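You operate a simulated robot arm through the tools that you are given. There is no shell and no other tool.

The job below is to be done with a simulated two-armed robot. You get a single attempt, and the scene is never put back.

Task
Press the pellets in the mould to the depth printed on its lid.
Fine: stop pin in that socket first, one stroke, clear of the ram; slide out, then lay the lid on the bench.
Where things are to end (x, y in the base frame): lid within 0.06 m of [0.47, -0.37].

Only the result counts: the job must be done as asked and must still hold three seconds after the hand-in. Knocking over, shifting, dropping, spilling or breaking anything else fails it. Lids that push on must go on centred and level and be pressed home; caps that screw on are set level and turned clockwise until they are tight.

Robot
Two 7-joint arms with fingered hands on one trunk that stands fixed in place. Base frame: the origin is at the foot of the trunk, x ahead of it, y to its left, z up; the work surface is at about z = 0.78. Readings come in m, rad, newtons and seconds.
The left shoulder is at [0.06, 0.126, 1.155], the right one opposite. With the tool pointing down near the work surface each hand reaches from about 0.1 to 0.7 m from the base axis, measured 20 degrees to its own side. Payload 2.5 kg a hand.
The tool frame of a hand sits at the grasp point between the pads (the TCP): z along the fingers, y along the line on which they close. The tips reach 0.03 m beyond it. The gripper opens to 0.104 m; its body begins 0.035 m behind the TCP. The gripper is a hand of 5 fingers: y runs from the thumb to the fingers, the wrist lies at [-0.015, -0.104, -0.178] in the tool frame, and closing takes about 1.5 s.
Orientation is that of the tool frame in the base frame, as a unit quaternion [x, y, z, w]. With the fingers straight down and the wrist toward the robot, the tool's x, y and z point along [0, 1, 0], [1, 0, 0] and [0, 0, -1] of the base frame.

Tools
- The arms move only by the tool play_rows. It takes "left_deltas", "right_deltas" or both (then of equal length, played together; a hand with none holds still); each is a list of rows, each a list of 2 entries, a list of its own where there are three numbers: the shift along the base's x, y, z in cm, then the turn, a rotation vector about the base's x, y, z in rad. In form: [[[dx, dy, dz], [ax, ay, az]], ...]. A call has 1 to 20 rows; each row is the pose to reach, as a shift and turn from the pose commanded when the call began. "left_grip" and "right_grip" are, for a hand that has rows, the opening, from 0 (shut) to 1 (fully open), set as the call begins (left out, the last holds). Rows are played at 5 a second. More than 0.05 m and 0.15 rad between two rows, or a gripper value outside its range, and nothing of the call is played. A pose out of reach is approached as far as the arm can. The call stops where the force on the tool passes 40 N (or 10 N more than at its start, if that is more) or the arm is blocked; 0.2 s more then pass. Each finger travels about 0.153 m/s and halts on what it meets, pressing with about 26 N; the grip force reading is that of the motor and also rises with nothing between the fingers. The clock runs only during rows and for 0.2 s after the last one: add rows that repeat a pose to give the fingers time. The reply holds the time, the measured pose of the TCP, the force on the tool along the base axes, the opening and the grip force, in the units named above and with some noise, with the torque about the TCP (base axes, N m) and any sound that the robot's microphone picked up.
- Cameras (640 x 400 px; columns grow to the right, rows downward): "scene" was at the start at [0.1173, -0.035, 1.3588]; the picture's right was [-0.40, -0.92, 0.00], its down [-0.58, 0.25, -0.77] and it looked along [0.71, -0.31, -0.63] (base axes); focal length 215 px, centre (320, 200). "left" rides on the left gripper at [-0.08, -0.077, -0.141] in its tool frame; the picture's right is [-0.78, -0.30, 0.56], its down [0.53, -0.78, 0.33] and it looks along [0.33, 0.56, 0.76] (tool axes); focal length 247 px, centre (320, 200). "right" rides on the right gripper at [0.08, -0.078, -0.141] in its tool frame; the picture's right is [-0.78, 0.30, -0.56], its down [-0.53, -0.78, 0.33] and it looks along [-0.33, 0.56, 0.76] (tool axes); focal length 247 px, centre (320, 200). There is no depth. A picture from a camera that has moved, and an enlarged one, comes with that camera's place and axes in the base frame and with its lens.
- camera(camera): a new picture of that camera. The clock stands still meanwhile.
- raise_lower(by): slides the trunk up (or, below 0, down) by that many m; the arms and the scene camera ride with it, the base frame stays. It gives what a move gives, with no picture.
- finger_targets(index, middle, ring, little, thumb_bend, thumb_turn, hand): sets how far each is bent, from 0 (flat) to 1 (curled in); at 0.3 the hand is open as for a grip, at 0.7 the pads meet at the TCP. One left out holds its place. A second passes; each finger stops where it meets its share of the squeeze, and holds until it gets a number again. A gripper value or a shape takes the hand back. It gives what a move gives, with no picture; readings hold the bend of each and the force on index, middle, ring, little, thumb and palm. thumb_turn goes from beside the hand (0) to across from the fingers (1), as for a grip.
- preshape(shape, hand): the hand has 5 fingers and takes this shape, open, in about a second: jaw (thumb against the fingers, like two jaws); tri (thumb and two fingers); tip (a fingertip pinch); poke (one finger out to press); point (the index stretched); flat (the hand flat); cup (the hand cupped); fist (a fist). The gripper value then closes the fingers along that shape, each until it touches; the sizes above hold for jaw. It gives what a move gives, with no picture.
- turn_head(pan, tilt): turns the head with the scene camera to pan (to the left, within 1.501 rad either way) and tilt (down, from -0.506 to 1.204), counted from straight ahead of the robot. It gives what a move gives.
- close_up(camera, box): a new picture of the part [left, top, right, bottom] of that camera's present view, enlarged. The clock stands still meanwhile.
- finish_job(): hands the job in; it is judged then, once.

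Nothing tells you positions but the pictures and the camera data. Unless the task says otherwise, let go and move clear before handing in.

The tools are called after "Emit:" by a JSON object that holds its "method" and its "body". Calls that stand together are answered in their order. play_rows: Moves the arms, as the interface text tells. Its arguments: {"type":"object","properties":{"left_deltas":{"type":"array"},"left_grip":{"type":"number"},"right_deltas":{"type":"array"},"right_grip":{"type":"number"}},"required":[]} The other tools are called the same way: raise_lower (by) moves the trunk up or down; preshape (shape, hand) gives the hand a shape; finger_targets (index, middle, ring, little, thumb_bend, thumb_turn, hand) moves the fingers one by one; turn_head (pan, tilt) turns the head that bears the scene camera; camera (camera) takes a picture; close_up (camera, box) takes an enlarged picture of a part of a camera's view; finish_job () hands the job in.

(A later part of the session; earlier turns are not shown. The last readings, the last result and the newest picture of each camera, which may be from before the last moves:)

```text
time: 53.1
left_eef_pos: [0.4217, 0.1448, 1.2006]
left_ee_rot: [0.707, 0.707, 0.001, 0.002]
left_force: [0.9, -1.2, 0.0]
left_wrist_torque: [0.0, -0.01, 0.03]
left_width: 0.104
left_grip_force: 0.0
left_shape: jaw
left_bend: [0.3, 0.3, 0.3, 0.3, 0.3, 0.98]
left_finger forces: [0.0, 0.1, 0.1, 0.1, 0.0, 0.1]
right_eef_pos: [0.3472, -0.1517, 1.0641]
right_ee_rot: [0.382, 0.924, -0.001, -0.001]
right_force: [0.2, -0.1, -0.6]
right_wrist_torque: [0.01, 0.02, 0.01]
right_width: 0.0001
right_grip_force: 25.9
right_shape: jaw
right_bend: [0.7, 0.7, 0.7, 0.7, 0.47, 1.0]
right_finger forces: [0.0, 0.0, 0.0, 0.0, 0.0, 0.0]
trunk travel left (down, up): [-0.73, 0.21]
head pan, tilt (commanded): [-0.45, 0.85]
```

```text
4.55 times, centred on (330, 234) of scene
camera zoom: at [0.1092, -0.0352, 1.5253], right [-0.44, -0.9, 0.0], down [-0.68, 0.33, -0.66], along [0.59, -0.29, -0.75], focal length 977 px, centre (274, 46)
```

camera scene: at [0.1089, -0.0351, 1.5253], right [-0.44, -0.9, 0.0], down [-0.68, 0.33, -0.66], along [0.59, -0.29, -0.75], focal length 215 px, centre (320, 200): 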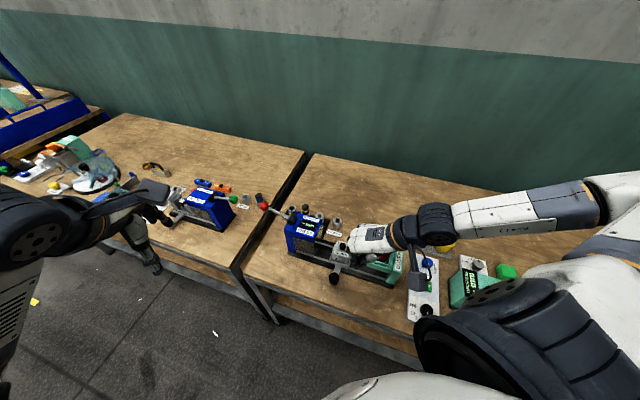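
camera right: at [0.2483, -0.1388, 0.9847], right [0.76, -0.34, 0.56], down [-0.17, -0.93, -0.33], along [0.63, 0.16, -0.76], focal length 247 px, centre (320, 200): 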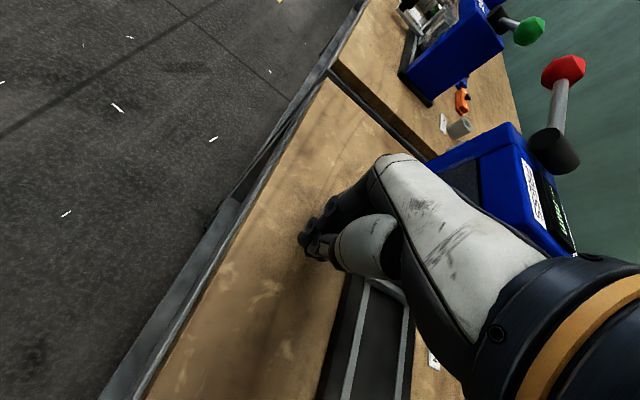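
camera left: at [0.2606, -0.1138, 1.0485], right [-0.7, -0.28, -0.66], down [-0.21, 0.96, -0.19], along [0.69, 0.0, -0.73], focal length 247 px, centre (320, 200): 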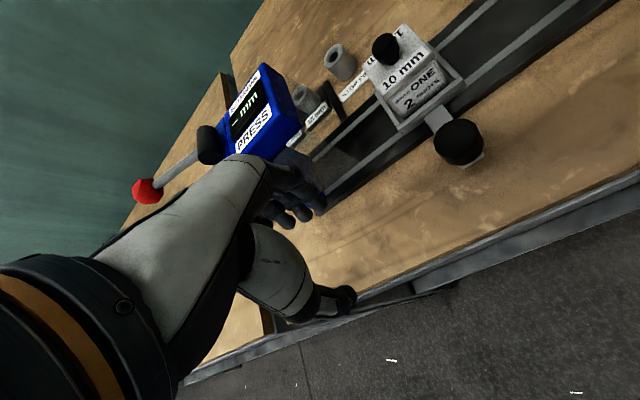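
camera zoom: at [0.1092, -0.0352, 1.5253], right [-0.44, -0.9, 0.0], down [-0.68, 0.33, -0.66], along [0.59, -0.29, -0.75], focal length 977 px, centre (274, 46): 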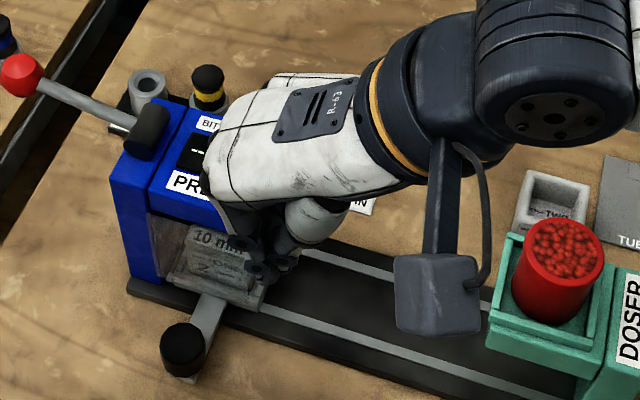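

The mould stays under the head and the display is unchanged. Moving the right hand back to the lookout pose now.

Emit:
{"method": "play_rows", "body": {"right_deltas": [[[0, -2, 3], [0, 0, -0.1]], [[0, -4.5, 6], [0, 0, -0.22]], [[0.5, -7, 9], [0, 0, -0.34]], [[1, -10, 12], [0, 0, -0.46]], [[2, -13, 14], [0, 0, -0.58]], [[3, -16, 15.6], [0, 0, -0.7]], [[3.9, -18.8, 15.6], [0, 0, -0.785]], [[3.9, -18.8, 15.6], [0, 0, -0.785]]]}}

Emit:
{"method": "camera", "body": {"camera": "right"}}

Emit:
{"method": "close_up", "body": {"camera": "scene", "box": [230, 180, 370, 268]}}

Emit:
{"method": "close_up", "body": {"camera": "right", "box": [90, 40, 250, 140]}}

```text
time: 55.0
left_eef_pos: [0.4219, 0.1444, 1.1999]
left_ee_rot: [0.707, 0.707, 0.0, 0.002]
left_force: [-0.1, -0.1, -0.4]
left_wrist_torque: [0.0, 0.01, 0.0]
left_width: 0.1038
left_grip_force: 0.1
left_shape: jaw
left_bend: [0.3, 0.3, 0.3, 0.3, 0.3, 0.98]
left_finger forces: [0.1, 0.0, 0.0, 0.1, 0.0, 0.0]
right_eef_pos: [0.3865, -0.3389, 1.2203]
right_ee_rot: [0.707, 0.708, 0.0, -0.002]
right_force: [-0.3, 0.5, 0.1]
right_wrist_torque: [-0.03, 0.03, 0.0]
right_width: 0.0003
right_grip_force: 26.2
right_shape: jaw
right_bend: [0.7, 0.7, 0.7, 0.7, 0.47, 1.0]
right_finger forces: [0.1, 0.1, 0.0, 0.0, 0.0, 0.1]
trunk travel left (down, up): [-0.73, 0.21]
head pan, tilt (commanded): [-0.45, 0.85]
```

```text
taken
camera right: at [0.3079, -0.2604, 1.3613], right [0.3, -0.78, 0.56], down [-0.78, -0.53, -0.33], along [0.56, -0.33, -0.76], focal length 247 px, centre (320, 200)
```

right: 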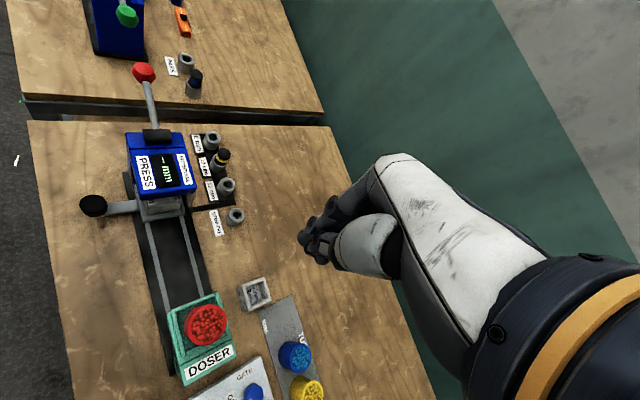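

```text
4.55 times, centred on (300, 224) of scene
camera zoom: at [0.1091, -0.035, 1.5253], right [-0.44, -0.9, 0.0], down [-0.68, 0.33, -0.66], along [0.59, -0.29, -0.75], focal length 977 px, centre (411, 91)
```

zoom: 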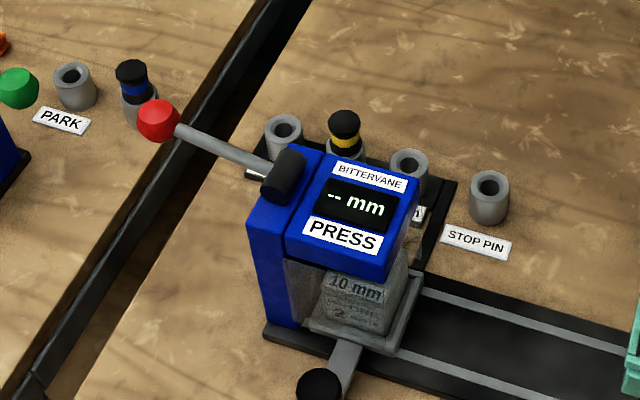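

```text
4.00 times, centred on (170, 90) of right
camera zoom: at [0.3079, -0.2604, 1.3613], right [0.3, -0.78, 0.56], down [-0.78, -0.53, -0.33], along [0.56, -0.33, -0.76], focal length 988 px, centre (920, 640)
```

zoom: 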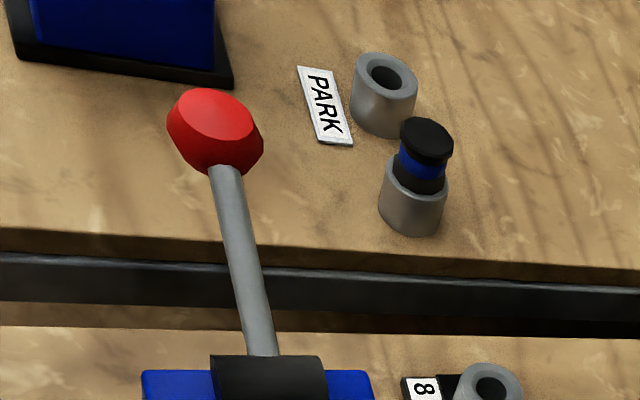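

The mould is under the head at the stop. The lever's red ball triangulates to (0.599, -0.066, 0.975) with its pivot at (0.529, -0.135, 0.952). I'll raise both hands and lower the trunk so the left arm can reach the lever.

Emit:
{"method": "play_rows", "body": {"left_deltas": [[[0, 0, 4], [0, 0, 0]], [[0, 0, 8], [0, 0, 0]], [[0, 0, 12], [0, 0, 0]], [[0, 0, 12], [0, 0, 0]]], "right_deltas": [[[0, 0, 4], [0, 0, 0]], [[0, 0, 8], [0, 0, 0]], [[0, 0, 12], [0, 0, 0]], [[0, 0, 12], [0, 0, 0]]], "left_grip": 1}}

Emit:
{"method": "raise_lower", "body": {"by": -0.18}}

Emit:
{"method": "play_rows", "body": {"left_deltas": [[[2.5, -2, 0], [0, 0, -0.12]], [[5, -4.5, 0], [0, 0, -0.24]], [[7.5, -7.5, 0], [0, 0, -0.36]], [[10, -10.5, 0], [0, 0, -0.48]], [[12.5, -13.5, 0], [0, 0, -0.6]], [[15, -16.5, 0], [0, 0, -0.7]], [[17, -19, -1], [0, 0, -0.785]], [[17.7, -21, -3], [0, 0, -0.785]], [[17.7, -21, -3], [0, 0, -0.785]]]}}

Emit:
{"method": "camera", "body": {"camera": "left"}}

Emit:
{"method": "camera", "body": {"camera": "scene"}}

Emit:
{"method": "camera", "body": {"camera": "right"}}

```text
time: 56.0
left_eef_pos: [0.4223, 0.1447, 1.321]
left_ee_rot: [0.707, 0.708, 0.001, -0.001]
left_force: [0.5, -0.3, 0.1]
left_wrist_torque: [0.01, 0.01, 0.0]
left_width: 0.1041
left_grip_force: 0.1
left_shape: jaw
left_bend: [0.3, 0.3, 0.3, 0.3, 0.3, 0.98]
left_finger forces: [0.1, 0.0, 0.0, 0.0, 0.1, 0.0]
right_eef_pos: [0.3857, -0.3409, 1.341]
right_ee_rot: [0.706, 0.708, -0.001, -0.002]
right_force: [-0.8, -0.4, -0.9]
right_wrist_torque: [-0.02, -0.03, 0.0]
right_width: 0.0
right_grip_force: 26.3
right_shape: jaw
right_bend: [0.7, 0.7, 0.7, 0.7, 0.47, 1.0]
right_finger forces: [0.0, 0.0, 0.1, 0.0, 0.1, 0.0]
trunk travel left (down, up): [-0.73, 0.21]
head pan, tilt (commanded): [-0.45, 0.85]
```

```text
time: 58.0
left_eef_pos: [0.4215, 0.1447, 1.14]
left_ee_rot: [0.707, 0.707, 0.0, 0.002]
left_force: [-0.4, -0.8, -0.2]
left_wrist_torque: [0.0, 0.01, 0.0]
left_width: 0.1039
left_grip_force: 0.0
left_shape: jaw
left_bend: [0.3, 0.3, 0.3, 0.3, 0.3, 0.98]
left_finger forces: [0.1, 0.0, 0.0, 0.0, 0.1, 0.0]
right_eef_pos: [0.3857, -0.3404, 1.1608]
right_ee_rot: [0.706, 0.708, 0.0, -0.001]
right_force: [0.3, 0.4, -0.2]
right_wrist_torque: [0.01, -0.02, -0.01]
right_width: 0.0002
right_grip_force: 25.7
right_shape: jaw
right_bend: [0.7, 0.7, 0.7, 0.7, 0.47, 1.0]
right_finger forces: [0.0, 0.0, 0.1, 0.0, 0.0, 0.0]
trunk travel left (down, up): [-0.55, 0.39]
head pan, tilt (commanded): [-0.45, 0.85]
```

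```text
time: 60.0
left_eef_pos: [0.599, -0.0654, 1.11]
left_ee_rot: [0.924, 0.383, 0.001, 0.002]
left_force: [0.3, 0.5, -0.4]
left_wrist_torque: [-0.03, -0.02, -0.04]
left_width: 0.1038
left_grip_force: 0.1
left_shape: jaw
left_bend: [0.3, 0.3, 0.3, 0.3, 0.3, 0.98]
left_finger forces: [0.0, 0.0, 0.0, 0.1, 0.1, 0.1]
right_eef_pos: [0.3857, -0.3396, 1.1613]
right_ee_rot: [0.707, 0.707, -0.001, -0.001]
right_force: [0.4, 0.9, -1.1]
right_wrist_torque: [-0.03, 0.02, -0.02]
right_width: 0.0
right_grip_force: 26.6
right_shape: jaw
right_bend: [0.7, 0.7, 0.7, 0.7, 0.47, 1.0]
right_finger forces: [0.0, 0.0, 0.0, 0.0, 0.0, 0.0]
trunk travel left (down, up): [-0.55, 0.39]
head pan, tilt (commanded): [-0.45, 0.85]
```

```text
taken
camera left: at [0.486, -0.0675, 1.2507], right [-0.76, -0.34, -0.56], down [-0.17, 0.93, -0.34], along [0.63, -0.16, -0.76], focal length 247 px, centre (320, 200)
```

left: 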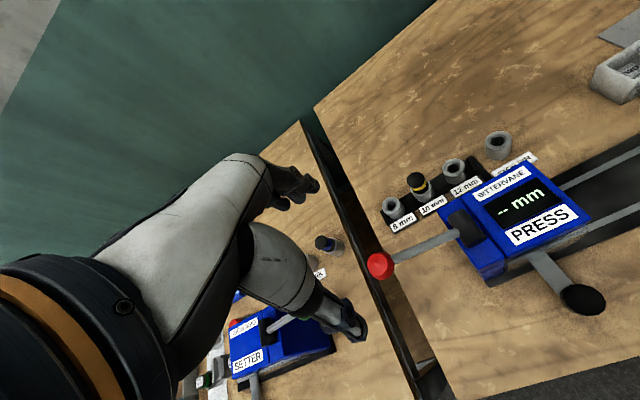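

```text
taken
camera scene: at [0.1091, -0.0352, 1.3453], right [-0.44, -0.9, 0.0], down [-0.68, 0.33, -0.66], along [0.59, -0.29, -0.75], focal length 215 px, centre (320, 200)
```

scene: 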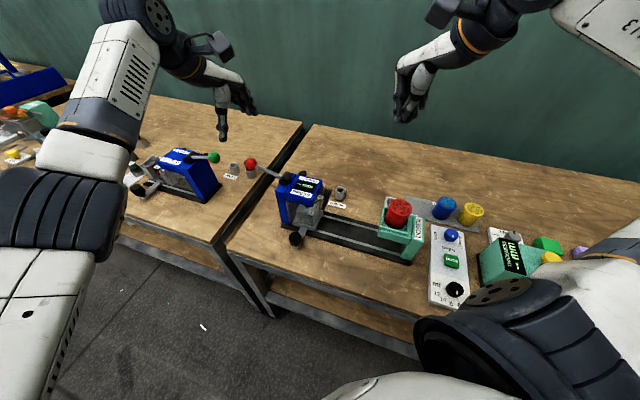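

```text
taken
camera right: at [0.3076, -0.2612, 1.3016], right [0.3, -0.78, 0.56], down [-0.78, -0.54, -0.33], along [0.56, -0.33, -0.76], focal length 247 px, centre (320, 200)
```

right: 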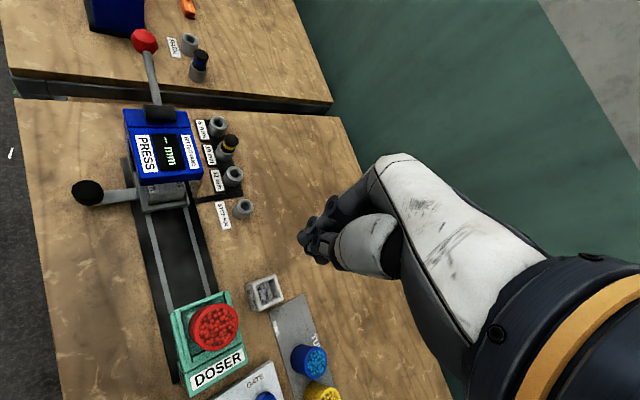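

The left camera confirms the ball lies right under the hand. I'm lowering around the ball with the hand open.

Emit:
{"method": "play_rows", "body": {"left_deltas": [[[0, -0.1, -4], [0, 0, 0]], [[-0.1, -0.1, -8], [0, 0, 0]], [[-0.1, -0.1, -11], [0, 0, 0]], [[-0.1, -0.1, -13.5], [0, 0, 0]], [[-0.1, -0.1, -13.5], [0, 0, 0]]]}}

Emit:
{"method": "camera", "body": {"camera": "left"}}

Emit:
{"method": "close_up", "body": {"camera": "right", "box": [80, 0, 240, 100]}}

Emit:
{"method": "close_up", "body": {"camera": "scene", "box": [190, 120, 350, 220]}}

```text
time: 61.1
left_eef_pos: [0.5971, -0.0661, 0.975]
left_ee_rot: [0.924, 0.382, 0.0, 0.003]
left_force: [-1.0, -0.2, -0.6]
left_wrist_torque: [0.01, 0.01, 0.04]
left_width: 0.104
left_grip_force: 0.0
left_shape: jaw
left_bend: [0.3, 0.3, 0.3, 0.3, 0.3, 0.98]
left_finger forces: [0.0, 0.1, 0.1, 0.0, 0.1, 0.0]
right_eef_pos: [0.3859, -0.3403, 1.1617]
right_ee_rot: [0.706, 0.708, 0.0, -0.003]
right_force: [-0.2, -0.2, -0.2]
right_wrist_torque: [0.0, 0.03, 0.01]
right_width: 0.0001
right_grip_force: 26.1
right_shape: jaw
right_bend: [0.7, 0.7, 0.7, 0.7, 0.47, 1.0]
right_finger forces: [0.0, 0.0, 0.1, 0.1, 0.0, 0.0]
trunk travel left (down, up): [-0.55, 0.39]
head pan, tilt (commanded): [-0.45, 0.85]
```

```text
taken
camera left: at [0.4846, -0.069, 1.1149], right [-0.76, -0.34, -0.56], down [-0.17, 0.93, -0.34], along [0.63, -0.16, -0.76], focal length 247 px, centre (320, 200)
```

left: 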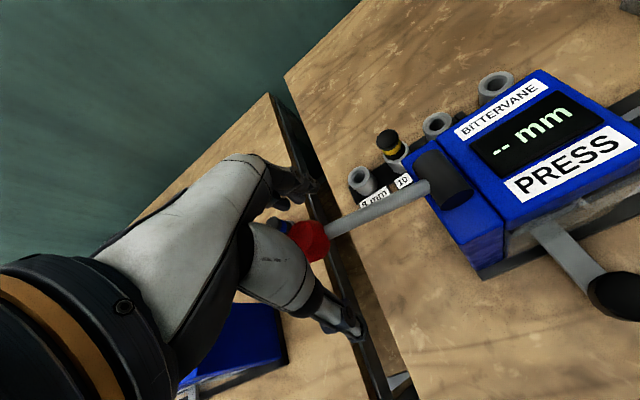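

```text
4.00 times, centred on (160, 50) of right
camera zoom: at [0.3076, -0.2613, 1.3016], right [0.3, -0.78, 0.56], down [-0.78, -0.54, -0.33], along [0.56, -0.33, -0.76], focal length 988 px, centre (960, 800)
```

zoom: 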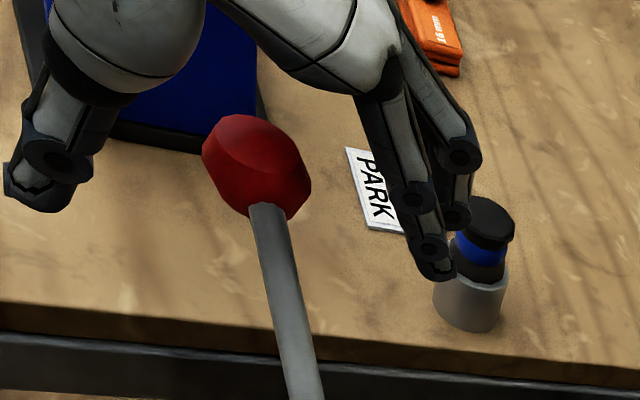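

```text
4.00 times, centred on (270, 170) of scene
camera zoom: at [0.1091, -0.0352, 1.3453], right [-0.44, -0.9, 0.0], down [-0.68, 0.33, -0.66], along [0.59, -0.29, -0.75], focal length 860 px, centre (520, 320)
```

zoom: 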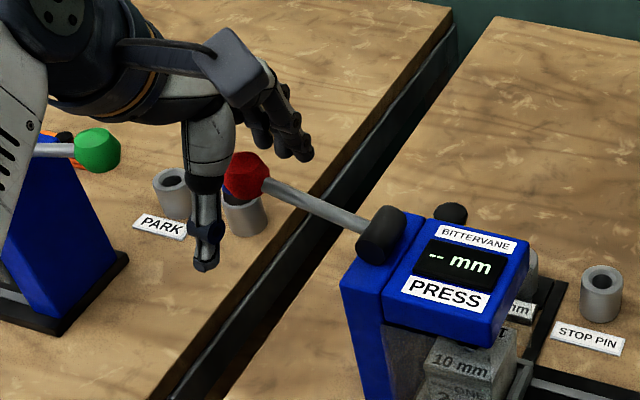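

The ball is centred between thumb and fingers. I'm closing on it now.

Emit:
{"method": "play_rows", "body": {"left_deltas": [[[0, 0, 0], [0, 0, 0]], [[0, 0, 0], [0, 0, 0]], [[0, 0, 0], [0, 0, 0]], [[0, 0, 0], [0, 0, 0]], [[0, 0, 0], [0, 0, 0]], [[0, 0, 0], [0, 0, 0]], [[0, 0, 0], [0, 0, 0]]], "left_grip": 0}}

Emit:
{"method": "camera", "body": {"camera": "left"}}

Emit:
{"method": "close_up", "body": {"camera": "right", "box": [80, 0, 240, 100]}}

Emit:
{"method": "close_up", "body": {"camera": "scene", "box": [190, 120, 350, 220]}}

```text
time: 62.8
left_eef_pos: [0.5965, -0.0657, 0.9732]
left_ee_rot: [0.924, 0.382, -0.003, 0.0]
left_force: [-8.8, 3.1, -13.8]
left_wrist_torque: [-0.02, -0.05, -0.06]
left_width: 0.0129
left_grip_force: 25.9
left_shape: jaw
left_bend: [0.74, 0.71, 0.7, 0.7, 0.77, 1.0]
left_finger forces: [11.4, 3.6, 0.0, 0.0, 25.2, 0.0]
right_eef_pos: [0.3852, -0.3392, 1.1606]
right_ee_rot: [0.706, 0.708, 0.0, -0.002]
right_force: [0.0, 0.0, 0.4]
right_wrist_torque: [-0.01, -0.01, 0.0]
right_width: 0.0
right_grip_force: 26.0
right_shape: jaw
right_bend: [0.7, 0.7, 0.7, 0.7, 0.47, 1.0]
right_finger forces: [0.0, 0.0, 0.1, 0.0, 0.0, 0.0]
trunk travel left (down, up): [-0.55, 0.39]
head pan, tilt (commanded): [-0.45, 0.85]
```

```text
taken
camera left: at [0.4849, -0.0687, 1.1138], right [-0.76, -0.34, -0.55], down [-0.17, 0.93, -0.33], along [0.63, -0.16, -0.76], focal length 247 px, centre (320, 200)
```

left: 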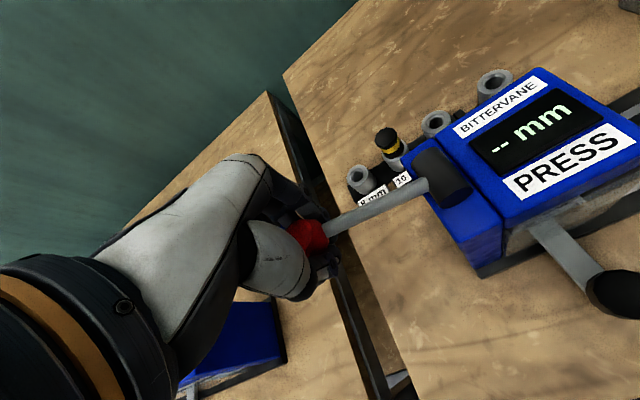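

```text
4.00 times, centred on (160, 50) of right
camera zoom: at [0.308, -0.261, 1.3014], right [0.3, -0.78, 0.56], down [-0.78, -0.54, -0.33], along [0.56, -0.33, -0.76], focal length 988 px, centre (960, 800)
```

zoom: 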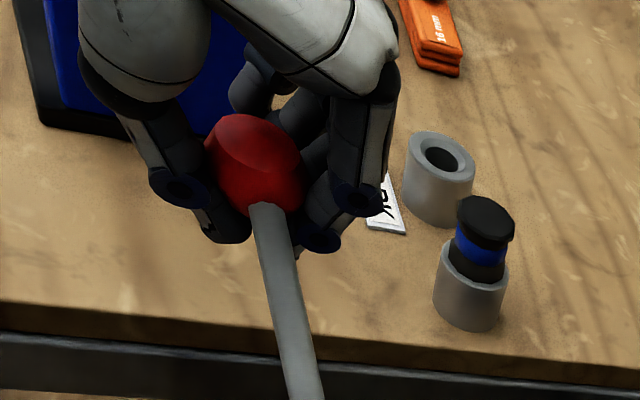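

```text
4.00 times, centred on (270, 170) of scene
camera zoom: at [0.1096, -0.035, 1.3451], right [-0.44, -0.9, 0.0], down [-0.68, 0.33, -0.66], along [0.59, -0.29, -0.75], focal length 860 px, centre (520, 320)
```

zoom: 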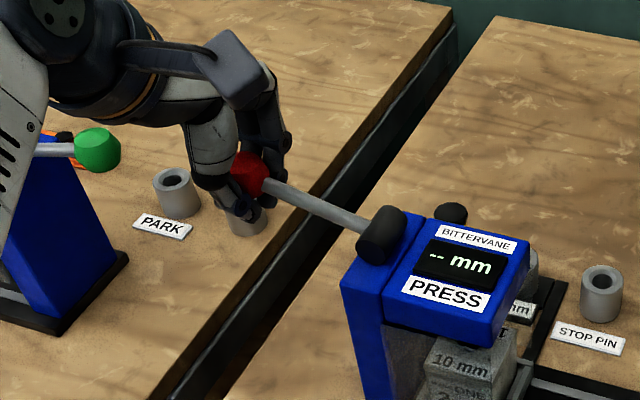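

The ball is held firmly and the display still shows "--". I'll start the stroke, following the lever's arc downward.

Emit:
{"method": "play_rows", "body": {"left_deltas": [[[0.1, 0.1, -0.7], [0, 0, 0]], [[0.16, 0.15, -1.43], [0, 0, 0]], [[0.18, 0.18, -2.3], [0, 0, 0]], [[0.16, 0.15, -3.17], [0, 0, 0]], [[0.08, 0.08, -4.04], [0, 0, 0]]]}}

Emit:
{"method": "close_up", "body": {"camera": "scene", "box": [190, 130, 350, 230]}}

Emit:
{"method": "camera", "body": {"camera": "left"}}

```text
time: 64.0
left_eef_pos: [0.5969, -0.0657, 0.9344]
left_ee_rot: [0.924, 0.383, 0.001, 0.002]
left_force: [-13.4, 3.1, 2.4]
left_wrist_torque: [0.01, 0.02, -0.04]
left_width: 0.0135
left_grip_force: 26.4
left_shape: jaw
left_bend: [0.74, 0.71, 0.7, 0.7, 0.8, 1.0]
left_finger forces: [4.2, 1.5, 0.0, 0.1, 19.4, 0.0]
right_eef_pos: [0.384, -0.3393, 1.1621]
right_ee_rot: [0.706, 0.708, 0.001, -0.001]
right_force: [0.6, -0.3, 0.7]
right_wrist_torque: [0.01, 0.01, -0.04]
right_width: 0.0
right_grip_force: 25.7
right_shape: jaw
right_bend: [0.7, 0.7, 0.7, 0.7, 0.47, 1.0]
right_finger forces: [0.0, 0.0, 0.1, 0.0, 0.0, 0.0]
trunk travel left (down, up): [-0.55, 0.39]
head pan, tilt (commanded): [-0.45, 0.85]
```

```text
4.00 times, centred on (270, 180) of scene
camera zoom: at [0.1075, -0.0348, 1.3455], right [-0.44, -0.9, 0.0], down [-0.68, 0.33, -0.66], along [0.6, -0.29, -0.75], focal length 860 px, centre (520, 280)
```

zoom: 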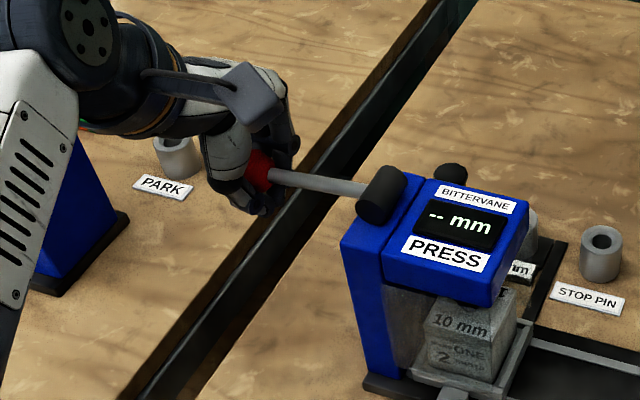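

```text
taken
camera left: at [0.4851, -0.0678, 1.0765], right [-0.76, -0.34, -0.56], down [-0.17, 0.93, -0.34], along [0.63, -0.16, -0.76], focal length 247 px, centre (320, 200)
```

left: 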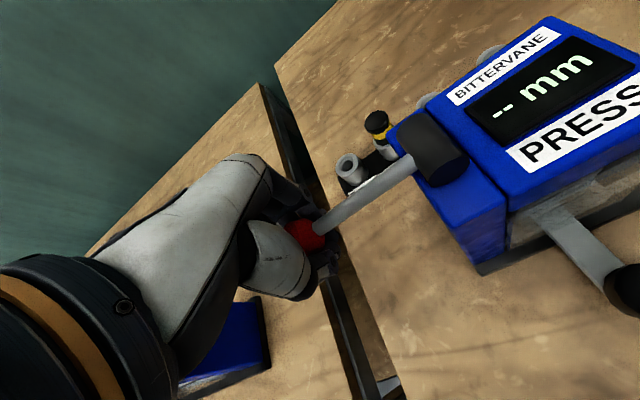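

The lever is following the hand and the display still reads "--". I'll carry on down the same arc, easing off a small sideways load.

Emit:
{"method": "play_rows", "body": {"left_deltas": [[[-0.34, -0.14, -0.85], [0, 0, 0]], [[-0.6, -0.32, -1.68], [0, 0, 0]], [[-0.84, -0.56, -2.49], [0, 0, 0]], [[-1.13, -0.84, -3.26], [0, 0, 0]]]}}

Emit:
{"method": "close_up", "body": {"camera": "scene", "box": [190, 130, 350, 230]}}

Emit:
{"method": "camera", "body": {"camera": "left"}}

```text
time: 65.0
left_eef_pos: [0.5878, -0.0735, 0.9026]
left_ee_rot: [0.924, 0.382, 0.0, 0.002]
left_force: [0.9, -0.3, 1.5]
left_wrist_torque: [0.0, 0.07, -0.01]
left_width: 0.0103
left_grip_force: 25.7
left_shape: jaw
left_bend: [0.73, 0.71, 0.7, 0.7, 0.81, 1.0]
left_finger forces: [0.0, 0.1, 0.0, 0.1, 0.1, 1.7]
right_eef_pos: [0.3859, -0.3391, 1.162]
right_ee_rot: [0.706, 0.708, 0.0, -0.002]
right_force: [-0.3, -0.4, 0.2]
right_wrist_torque: [0.0, 0.01, 0.0]
right_width: 0.0
right_grip_force: 25.9
right_shape: jaw
right_bend: [0.7, 0.7, 0.7, 0.7, 0.47, 1.0]
right_finger forces: [0.0, 0.1, 0.0, 0.1, 0.0, 0.1]
trunk travel left (down, up): [-0.55, 0.39]
head pan, tilt (commanded): [-0.45, 0.85]
```

```text
4.00 times, centred on (270, 180) of scene
camera zoom: at [0.1092, -0.0352, 1.3453], right [-0.44, -0.9, 0.0], down [-0.68, 0.33, -0.66], along [0.59, -0.29, -0.75], focal length 860 px, centre (520, 280)
```

zoom: 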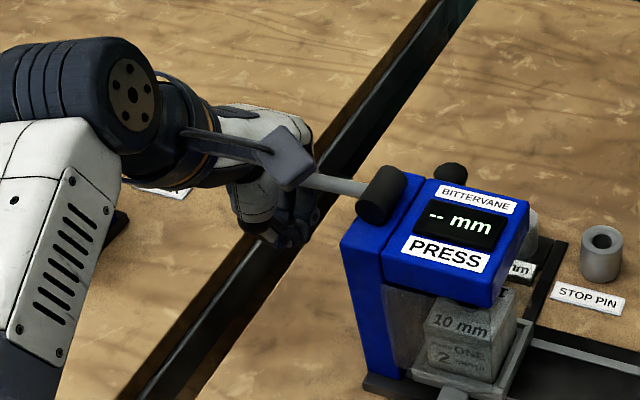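

```text
taken
camera left: at [0.4746, -0.0759, 1.0428], right [-0.76, -0.34, -0.56], down [-0.17, 0.93, -0.34], along [0.63, -0.16, -0.76], focal length 247 px, centre (320, 200)
```

left: 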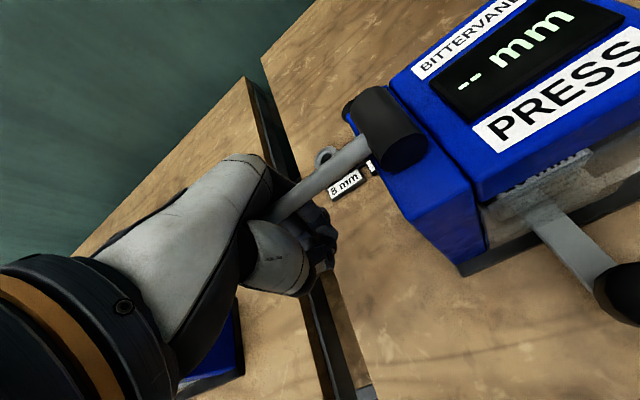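

The ball slipped up past the fingertips and now sits caged against the palm, with the lever about level and the display still "--". I'll keep pushing down with the palm along the same arc.

Emit:
{"method": "play_rows", "body": {"left_deltas": [[[0.1, 0.1, -0.6], [0, 0, 0]], [[0.1, 0.1, -1.22], [0, 0, 0]], [[0.0, 0.0, -2.0], [0, 0, 0]], [[-0.2, -0.2, -2.9], [0, 0, 0]]]}}

Emit:
{"method": "close_up", "body": {"camera": "scene", "box": [190, 130, 350, 230]}}

Emit:
{"method": "camera", "body": {"camera": "left"}}

Emit:
{"method": "close_up", "body": {"camera": "right", "box": [60, 0, 260, 125]}}

```text
time: 66.0
left_eef_pos: [0.5864, -0.0758, 0.8754]
left_ee_rot: [0.923, 0.384, 0.003, 0.003]
left_force: [4.7, 1.3, 7.8]
left_wrist_torque: [-0.04, 0.09, -0.01]
left_width: 0.0101
left_grip_force: 26.2
left_shape: jaw
left_bend: [0.73, 0.71, 0.7, 0.7, 0.81, 1.0]
left_finger forces: [0.0, 0.0, 0.0, 0.0, 0.0, 8.1]
right_eef_pos: [0.3858, -0.3395, 1.1616]
right_ee_rot: [0.706, 0.708, 0.0, -0.001]
right_force: [-0.6, 0.2, 0.4]
right_wrist_torque: [-0.02, 0.0, 0.04]
right_width: 0.0
right_grip_force: 26.6
right_shape: jaw
right_bend: [0.7, 0.7, 0.7, 0.7, 0.47, 1.0]
right_finger forces: [0.0, 0.0, 0.1, 0.0, 0.0, 0.0]
trunk travel left (down, up): [-0.55, 0.39]
head pan, tilt (commanded): [-0.45, 0.85]
```

```text
4.00 times, centred on (270, 180) of scene
camera zoom: at [0.1087, -0.0349, 1.3455], right [-0.44, -0.9, 0.0], down [-0.68, 0.33, -0.66], along [0.59, -0.29, -0.75], focal length 860 px, centre (520, 280)
```

zoom: 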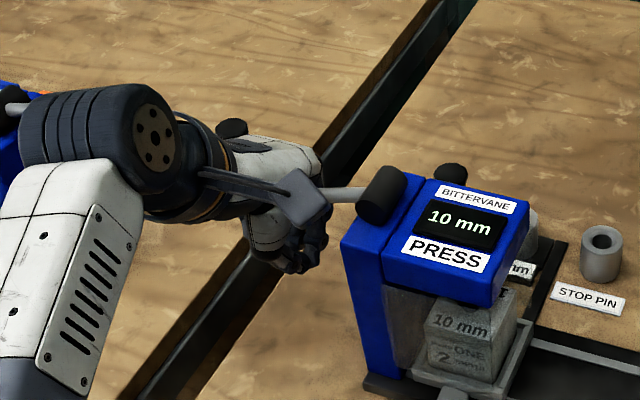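

```text
taken
camera left: at [0.473, -0.0776, 1.0153], right [-0.75, -0.34, -0.56], down [-0.17, 0.93, -0.34], along [0.64, -0.16, -0.76], focal length 247 px, centre (320, 200)
```

left: 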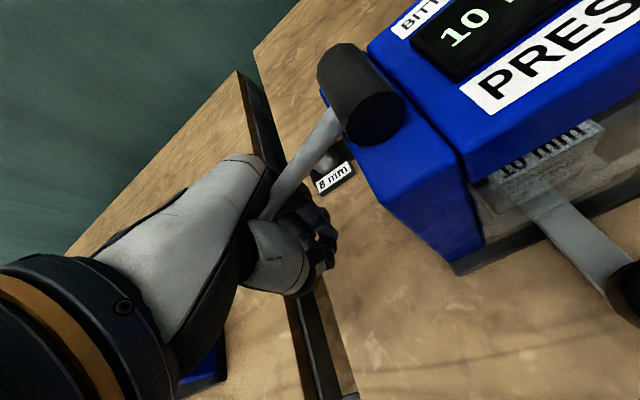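

```text
3.20 times, centred on (160, 62) of right
camera zoom: at [0.3071, -0.2609, 1.302], right [0.3, -0.78, 0.56], down [-0.78, -0.54, -0.33], along [0.56, -0.33, -0.76], focal length 790 px, centre (832, 640)
```

zoom: 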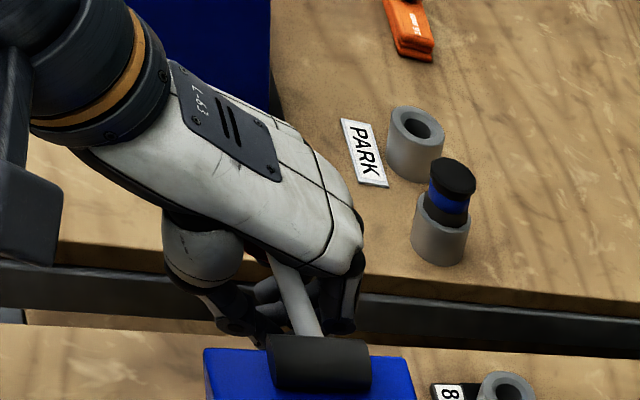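

The display now reads "10 mm", matching the lid and the pin. I'll press a few millimetres more in the same stroke to confirm it's on the stop.

Emit:
{"method": "play_rows", "body": {"left_deltas": [[[-0.05, -0.05, -0.2], [0, 0, 0]], [[-0.1, -0.1, -0.4], [0, 0, 0]], [[-0.1, -0.1, -0.4], [0, 0, 0]]]}}

Emit:
{"method": "close_up", "body": {"camera": "scene", "box": [270, 160, 350, 230]}}

```text
time: 66.8
left_eef_pos: [0.5855, -0.0757, 0.8737]
left_ee_rot: [0.923, 0.384, 0.005, 0.005]
left_force: [10.3, 3.8, 21.1]
left_wrist_torque: [-0.12, 0.22, 0.03]
left_width: 0.0102
left_grip_force: 26.3
left_shape: jaw
left_bend: [0.73, 0.71, 0.7, 0.7, 0.81, 1.0]
left_finger forces: [0.0, 0.0, 0.1, 0.0, 0.0, 19.1]
right_eef_pos: [0.384, -0.3392, 1.1618]
right_ee_rot: [0.706, 0.708, 0.0, -0.001]
right_force: [0.1, 0.6, -0.1]
right_wrist_torque: [0.01, 0.0, -0.02]
right_width: 0.0002
right_grip_force: 26.2
right_shape: jaw
right_bend: [0.7, 0.7, 0.7, 0.7, 0.47, 1.0]
right_finger forces: [0.0, 0.0, 0.0, 0.0, 0.0, 0.1]
trunk travel left (down, up): [-0.55, 0.39]
head pan, tilt (commanded): [-0.45, 0.85]
```

```text
5.71 times, centred on (310, 195) of scene
camera zoom: at [0.1081, -0.0346, 1.3456], right [-0.44, -0.9, 0.0], down [-0.68, 0.33, -0.66], along [0.59, -0.29, -0.75], focal length 1229 px, centre (377, 229)
```

zoom: 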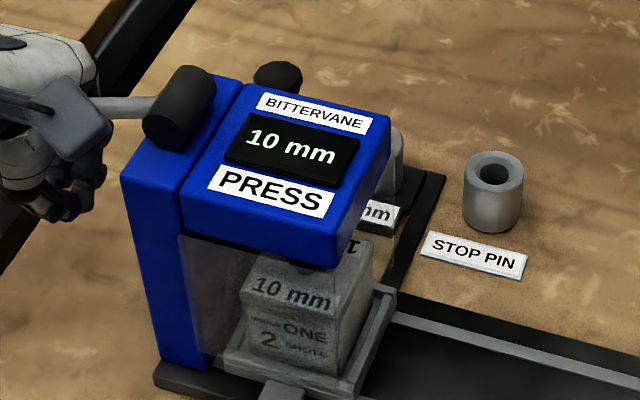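

It's on the hard stop: 21 N with no further movement, and the display holds 10 mm. I'm raising the lever back up along its arc.

Emit:
{"method": "play_rows", "body": {"left_deltas": [[[0.1, 0.1, 0.6], [0, 0, 0]], [[0.25, 0.25, 1.4], [0, 0, 0]], [[0.35, 0.35, 2.4], [0, 0, 0]], [[0.4, 0.4, 3.4], [0, 0, 0]], [[0.35, 0.35, 4.4], [0, 0, 0]], [[0.25, 0.25, 5.4], [0, 0, 0]]]}}

Emit:
{"method": "close_up", "body": {"camera": "scene", "box": [190, 130, 350, 230]}}

Emit:
{"method": "camera", "body": {"camera": "left"}}

Emit:
{"method": "close_up", "body": {"camera": "right", "box": [60, 0, 260, 125]}}

```text
time: 68.2
left_eef_pos: [0.5854, -0.0726, 0.9225]
left_ee_rot: [0.924, 0.383, 0.0, 0.001]
left_force: [-0.5, -0.6, 0.7]
left_wrist_torque: [0.02, 0.0, -0.03]
left_width: 0.01
left_grip_force: 26.3
left_shape: jaw
left_bend: [0.73, 0.71, 0.7, 0.7, 0.81, 1.0]
left_finger forces: [0.0, 0.0, 0.1, 0.0, 0.1, 0.6]
right_eef_pos: [0.3857, -0.3405, 1.1612]
right_ee_rot: [0.706, 0.708, -0.001, -0.001]
right_force: [-0.9, 0.1, -0.5]
right_wrist_torque: [-0.02, 0.0, 0.0]
right_width: 0.0001
right_grip_force: 26.2
right_shape: jaw
right_bend: [0.7, 0.7, 0.7, 0.7, 0.47, 1.0]
right_finger forces: [0.0, 0.0, 0.1, 0.0, 0.0, 0.0]
trunk travel left (down, up): [-0.55, 0.39]
head pan, tilt (commanded): [-0.45, 0.85]
```

```text
4.00 times, centred on (270, 180) of scene
camera zoom: at [0.1091, -0.0353, 1.3453], right [-0.44, -0.9, 0.0], down [-0.68, 0.33, -0.66], along [0.59, -0.29, -0.75], focal length 860 px, centre (520, 280)
```

zoom: 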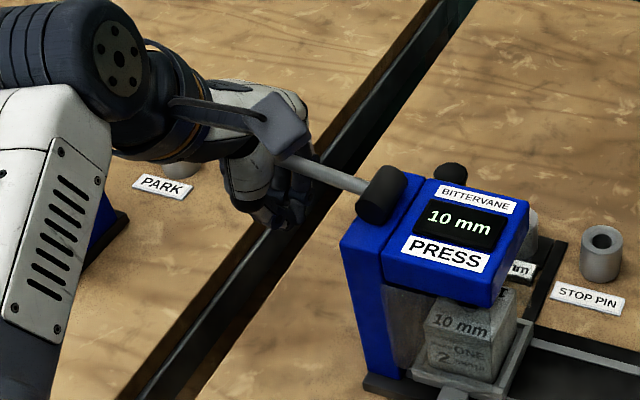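

```text
taken
camera left: at [0.4739, -0.0764, 1.0637], right [-0.76, -0.34, -0.56], down [-0.17, 0.93, -0.33], along [0.63, -0.16, -0.76], focal length 247 px, centre (320, 200)
```

left: 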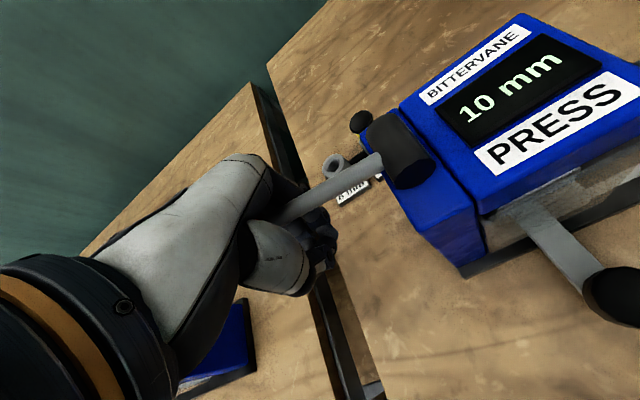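

```text
3.20 times, centred on (160, 62) of right
camera zoom: at [0.3075, -0.2613, 1.3016], right [0.3, -0.78, 0.56], down [-0.78, -0.54, -0.33], along [0.56, -0.33, -0.76], focal length 790 px, centre (832, 640)
```

zoom: 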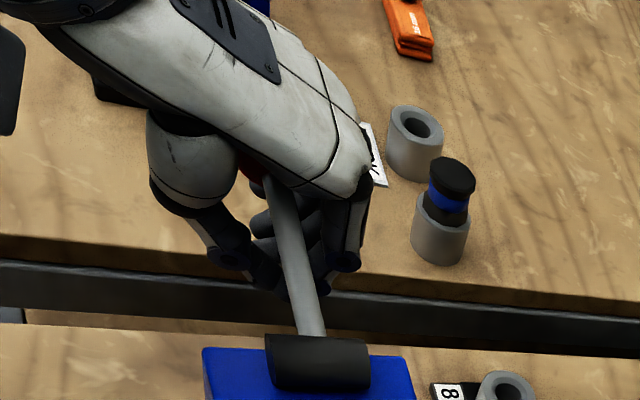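

The lever is springing back up with the hand and the display keeps 10 mm. I'll raise the last bit, then open the hand around the ball.

Emit:
{"method": "play_rows", "body": {"left_deltas": [[[0, 0, 0.8], [0, 0, 0]], [[-0.1, -0.1, 1.6], [0, 0, 0]], [[-0.1, -0.1, 2.2], [0, 0, 0]], [[-0.1, -0.1, 2.2], [0, 0, 0]]]}}

Emit:
{"method": "play_rows", "body": {"left_deltas": [[[0, 0, 0], [0, 0, 0]], [[0, 0, 0], [0, 0, 0]], [[0, 0, 0], [0, 0, 0]], [[0, 0, 0], [0, 0, 0]], [[0, 0, 0], [0, 0, 0]], [[0, 0, 0], [0, 0, 0]]], "left_grip": 1}}

Emit:
{"method": "close_up", "body": {"camera": "right", "box": [60, 0, 260, 125]}}

Emit:
{"method": "camera", "body": {"camera": "left"}}

```text
time: 69.2
left_eef_pos: [0.5842, -0.0747, 0.9443]
left_ee_rot: [0.924, 0.382, -0.001, 0.002]
left_force: [0.9, -0.7, -0.1]
left_wrist_torque: [-0.02, 0.0, 0.02]
left_width: 0.0102
left_grip_force: 26.7
left_shape: jaw
left_bend: [0.73, 0.71, 0.7, 0.7, 0.81, 1.0]
left_finger forces: [0.1, 0.1, 0.1, 0.1, 0.0, 0.1]
right_eef_pos: [0.3855, -0.3413, 1.1611]
right_ee_rot: [0.707, 0.707, -0.001, -0.001]
right_force: [1.2, 0.0, -0.4]
right_wrist_torque: [0.0, 0.0, 0.01]
right_width: 0.0001
right_grip_force: 26.6
right_shape: jaw
right_bend: [0.7, 0.7, 0.7, 0.7, 0.47, 1.0]
right_finger forces: [0.0, 0.0, 0.1, 0.0, 0.0, 0.1]
trunk travel left (down, up): [-0.55, 0.39]
head pan, tilt (commanded): [-0.45, 0.85]
```

```text
time: 70.5
left_eef_pos: [0.5852, -0.0747, 0.944]
left_ee_rot: [0.924, 0.383, -0.001, 0.002]
left_force: [-0.5, 0.0, -0.4]
left_wrist_torque: [0.02, 0.02, 0.0]
left_width: 0.1035
left_grip_force: 0.1
left_shape: jaw
left_bend: [0.3, 0.3, 0.3, 0.3, 0.3, 0.98]
left_finger forces: [0.0, 0.1, 0.0, 0.0, 0.0, 0.0]
right_eef_pos: [0.3854, -0.3409, 1.1604]
right_ee_rot: [0.706, 0.708, -0.001, -0.002]
right_force: [0.4, -0.6, -0.3]
right_wrist_torque: [0.04, 0.04, 0.0]
right_width: 0.0002
right_grip_force: 25.5
right_shape: jaw
right_bend: [0.7, 0.7, 0.7, 0.7, 0.47, 1.0]
right_finger forces: [0.0, 0.0, 0.1, 0.0, 0.0, 0.0]
trunk travel left (down, up): [-0.55, 0.39]
head pan, tilt (commanded): [-0.45, 0.85]
```

```text
3.20 times, centred on (160, 62) of right
camera zoom: at [0.3076, -0.2613, 1.3016], right [0.3, -0.78, 0.56], down [-0.78, -0.54, -0.33], along [0.56, -0.33, -0.76], focal length 790 px, centre (832, 640)
```

zoom: 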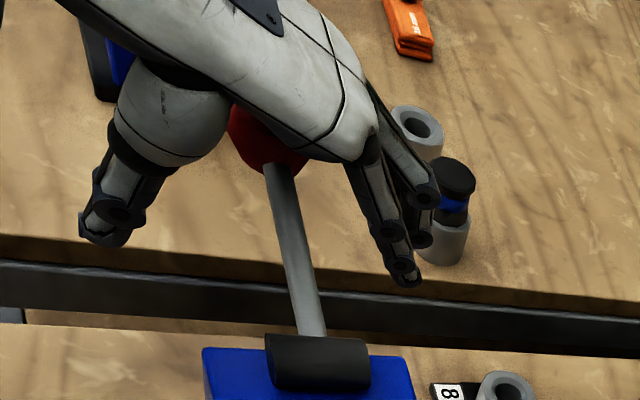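

```text
taken
camera left: at [0.4731, -0.0774, 1.0855], right [-0.76, -0.34, -0.56], down [-0.17, 0.93, -0.34], along [0.63, -0.16, -0.76], focal length 247 px, centre (320, 200)
```

left: 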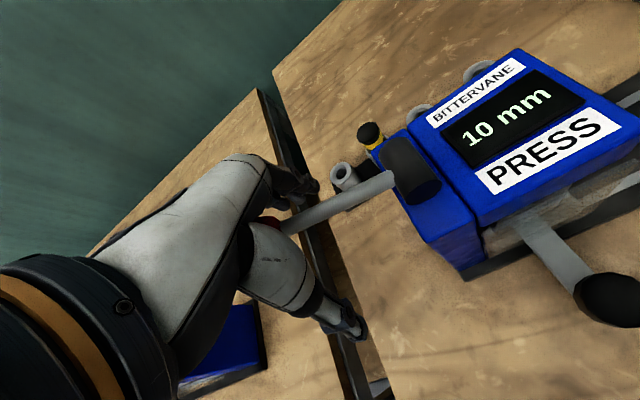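

The fingers are open and clear of the ball on both sides. I'll lift the left hand away and check that the lever stays up.

Emit:
{"method": "play_rows", "body": {"left_deltas": [[[0, 0, 3], [0, 0, 0]], [[0, 0, 6.5], [0, 0, 0]], [[0, 0, 10], [0, 0, 0]], [[0, 0, 14], [0, 0, 0]], [[-2, 2, 17], [0, 0, 0]], [[-4, 5, 19], [0, 0, 0]], [[-6, 8.5, 20], [0, 0, 0.12]], [[-8, 12, 20], [0, 0, 0.24]], [[-10, 15, 20], [0, 0, 0.36]], [[-12, 18, 20], [0, 0, 0.48]], [[-14, 20, 20], [0, 0, 0.6]], [[-16, 22, 20], [0, 0, 0.7]], [[-16, 22, 20], [0, 0, 0.785]]]}}

Emit:
{"method": "camera", "body": {"camera": "scene"}}

Emit:
{"method": "close_up", "body": {"camera": "scene", "box": [220, 130, 380, 250]}}

Emit:
{"method": "close_up", "body": {"camera": "right", "box": [60, 0, 260, 125]}}

```text
time: 73.3
left_eef_pos: [0.4235, 0.1456, 1.1434]
left_ee_rot: [0.706, 0.708, 0.0, 0.002]
left_force: [-0.2, -0.6, -0.5]
left_wrist_torque: [0.0, 0.02, -0.01]
left_width: 0.1038
left_grip_force: 0.1
left_shape: jaw
left_bend: [0.3, 0.3, 0.3, 0.3, 0.3, 0.98]
left_finger forces: [0.0, 0.0, 0.1, 0.0, 0.0, 0.1]
right_eef_pos: [0.386, -0.341, 1.161]
right_ee_rot: [0.706, 0.708, 0.0, -0.001]
right_force: [-0.4, -0.4, 0.2]
right_wrist_torque: [0.02, -0.03, -0.01]
right_width: 0.0
right_grip_force: 25.9
right_shape: jaw
right_bend: [0.7, 0.7, 0.7, 0.7, 0.47, 1.0]
right_finger forces: [0.0, 0.1, 0.0, 0.0, 0.0, 0.1]
trunk travel left (down, up): [-0.55, 0.39]
head pan, tilt (commanded): [-0.45, 0.85]
```

```text
taken
camera scene: at [0.1092, -0.0353, 1.3453], right [-0.44, -0.9, 0.0], down [-0.68, 0.33, -0.66], along [0.59, -0.29, -0.75], focal length 215 px, centre (320, 200)
```

scene: 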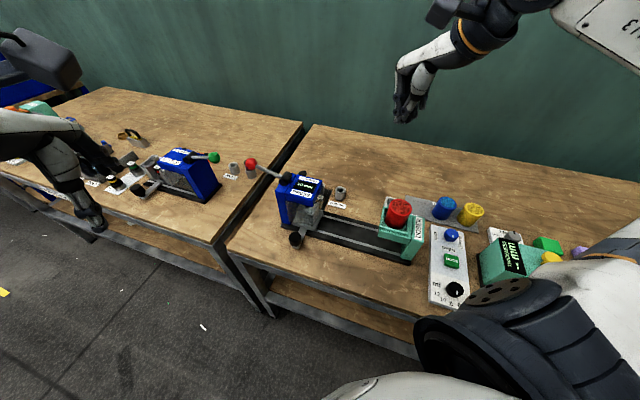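

```text
3.33 times, centred on (300, 190) of scene
camera zoom: at [0.1092, -0.0353, 1.3453], right [-0.44, -0.9, 0.0], down [-0.68, 0.33, -0.66], along [0.59, -0.29, -0.75], focal length 717 px, centre (387, 233)
```

zoom: 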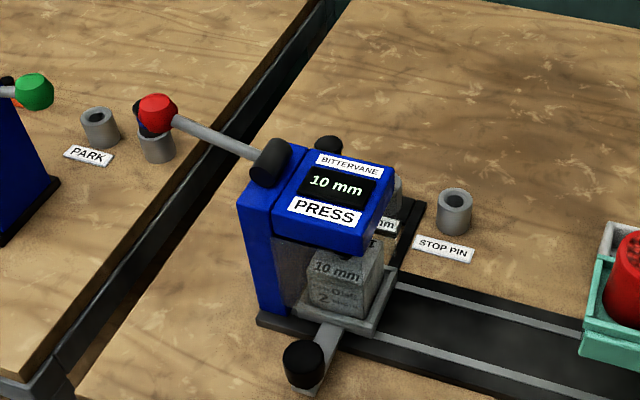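

```text
3.20 times, centred on (160, 62) of right
camera zoom: at [0.3077, -0.2614, 1.3015], right [0.3, -0.78, 0.56], down [-0.78, -0.54, -0.33], along [0.56, -0.33, -0.76], focal length 790 px, centre (832, 640)
```

zoom: 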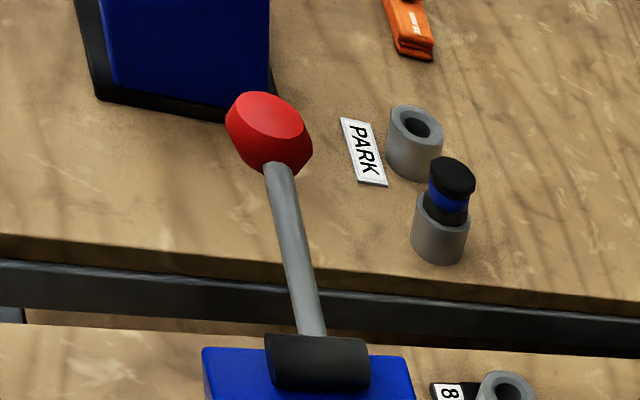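

The lever is back at its rest height (ball z≈0.975), so the ram is clear, and the display holds 10 mm. Now I'll raise the trunk and bring the right hand over the handle knob, now near (0.421, -0.110), to hook it from the press side.

Emit:
{"method": "raise_lower", "body": {"by": 0.18}}

Emit:
{"method": "play_rows", "body": {"right_deltas": [[[0, 3, -3], [0, 0, 0.1]], [[0, 6, -6], [0, 0, 0.2]], [[0.3, 9, -9], [0, 0, 0.3]], [[0.6, 12, -12], [0, 0, 0.4]], [[1, 15, -15], [0, 0, 0.5]], [[1.3, 18, -18], [0, 0, 0.6]], [[1.6, 21, -21], [0, 0, 0.7]], [[2.1, 24.5, -23], [0, 0, 0.785]], [[2.1, 24.5, -23], [0, 0, 0.785]]], "right_grip": 0.75}}

Emit:
{"method": "camera", "body": {"camera": "right"}}

Emit:
{"method": "close_up", "body": {"camera": "scene", "box": [240, 180, 400, 280]}}

```text
time: 75.3
left_eef_pos: [0.4243, 0.1448, 1.3246]
left_ee_rot: [0.708, 0.706, 0.0, 0.002]
left_force: [-0.2, 0.1, 0.6]
left_wrist_torque: [0.0, -0.04, -0.01]
left_width: 0.1034
left_grip_force: 0.0
left_shape: jaw
left_bend: [0.3, 0.3, 0.3, 0.3, 0.3, 0.98]
left_finger forces: [0.1, 0.0, 0.1, 0.0, 0.0, 0.0]
right_eef_pos: [0.3867, -0.34, 1.3412]
right_ee_rot: [0.706, 0.708, 0.001, -0.002]
right_force: [-0.5, -0.4, 0.0]
right_wrist_torque: [-0.01, 0.06, 0.0]
right_width: 0.0002
right_grip_force: 25.8
right_shape: jaw
right_bend: [0.7, 0.7, 0.7, 0.7, 0.47, 1.0]
right_finger forces: [0.0, 0.0, 0.0, 0.0, 0.0, 0.0]
trunk travel left (down, up): [-0.73, 0.21]
head pan, tilt (commanded): [-0.45, 0.85]
```

```text
time: 77.3
left_eef_pos: [0.4244, 0.1452, 1.325]
left_ee_rot: [0.707, 0.707, 0.002, 0.001]
left_force: [0.1, 0.6, -0.4]
left_wrist_torque: [-0.01, 0.02, 0.01]
left_width: 0.1039
left_grip_force: 0.0
left_shape: jaw
left_bend: [0.3, 0.3, 0.3, 0.3, 0.3, 0.98]
left_finger forces: [0.0, 0.0, 0.1, 0.0, 0.0, 0.0]
right_eef_pos: [0.4068, -0.0946, 1.1106]
right_ee_rot: [0.381, 0.925, 0.0, -0.001]
right_force: [-0.7, 0.4, -0.3]
right_wrist_torque: [-0.03, 0.0, 0.0]
right_width: 0.078
right_grip_force: 0.1
right_shape: jaw
right_bend: [0.27, 0.36, 0.33, 0.34, 0.54, 0.99]
right_finger forces: [0.1, 0.0, 0.1, 0.0, 0.0, 0.0]
trunk travel left (down, up): [-0.73, 0.21]
head pan, tilt (commanded): [-0.45, 0.85]
```

```text
taken
camera right: at [0.2951, -0.0943, 1.2519], right [0.76, -0.34, 0.56], down [-0.17, -0.93, -0.33], along [0.63, 0.16, -0.76], focal length 247 px, centre (320, 200)
```

right: 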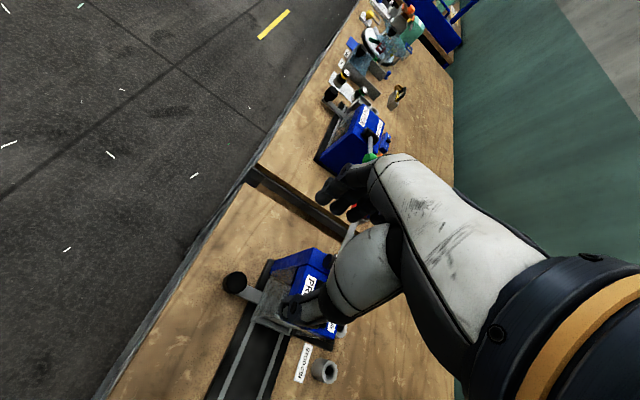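

```text
4.00 times, centred on (320, 230) of scene
camera zoom: at [0.1088, -0.0357, 1.5253], right [-0.44, -0.9, 0.0], down [-0.68, 0.33, -0.66], along [0.59, -0.29, -0.75], focal length 860 px, centre (320, 80)
```

zoom: 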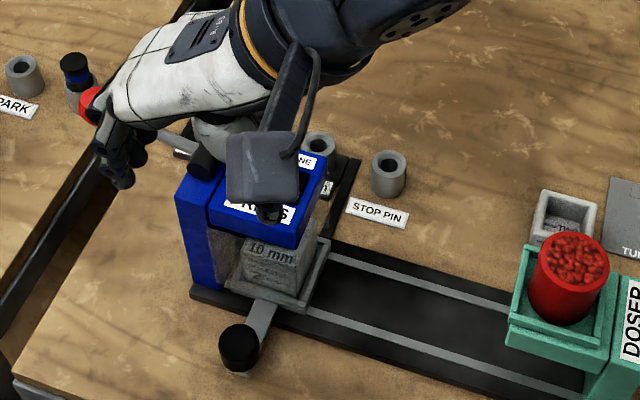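

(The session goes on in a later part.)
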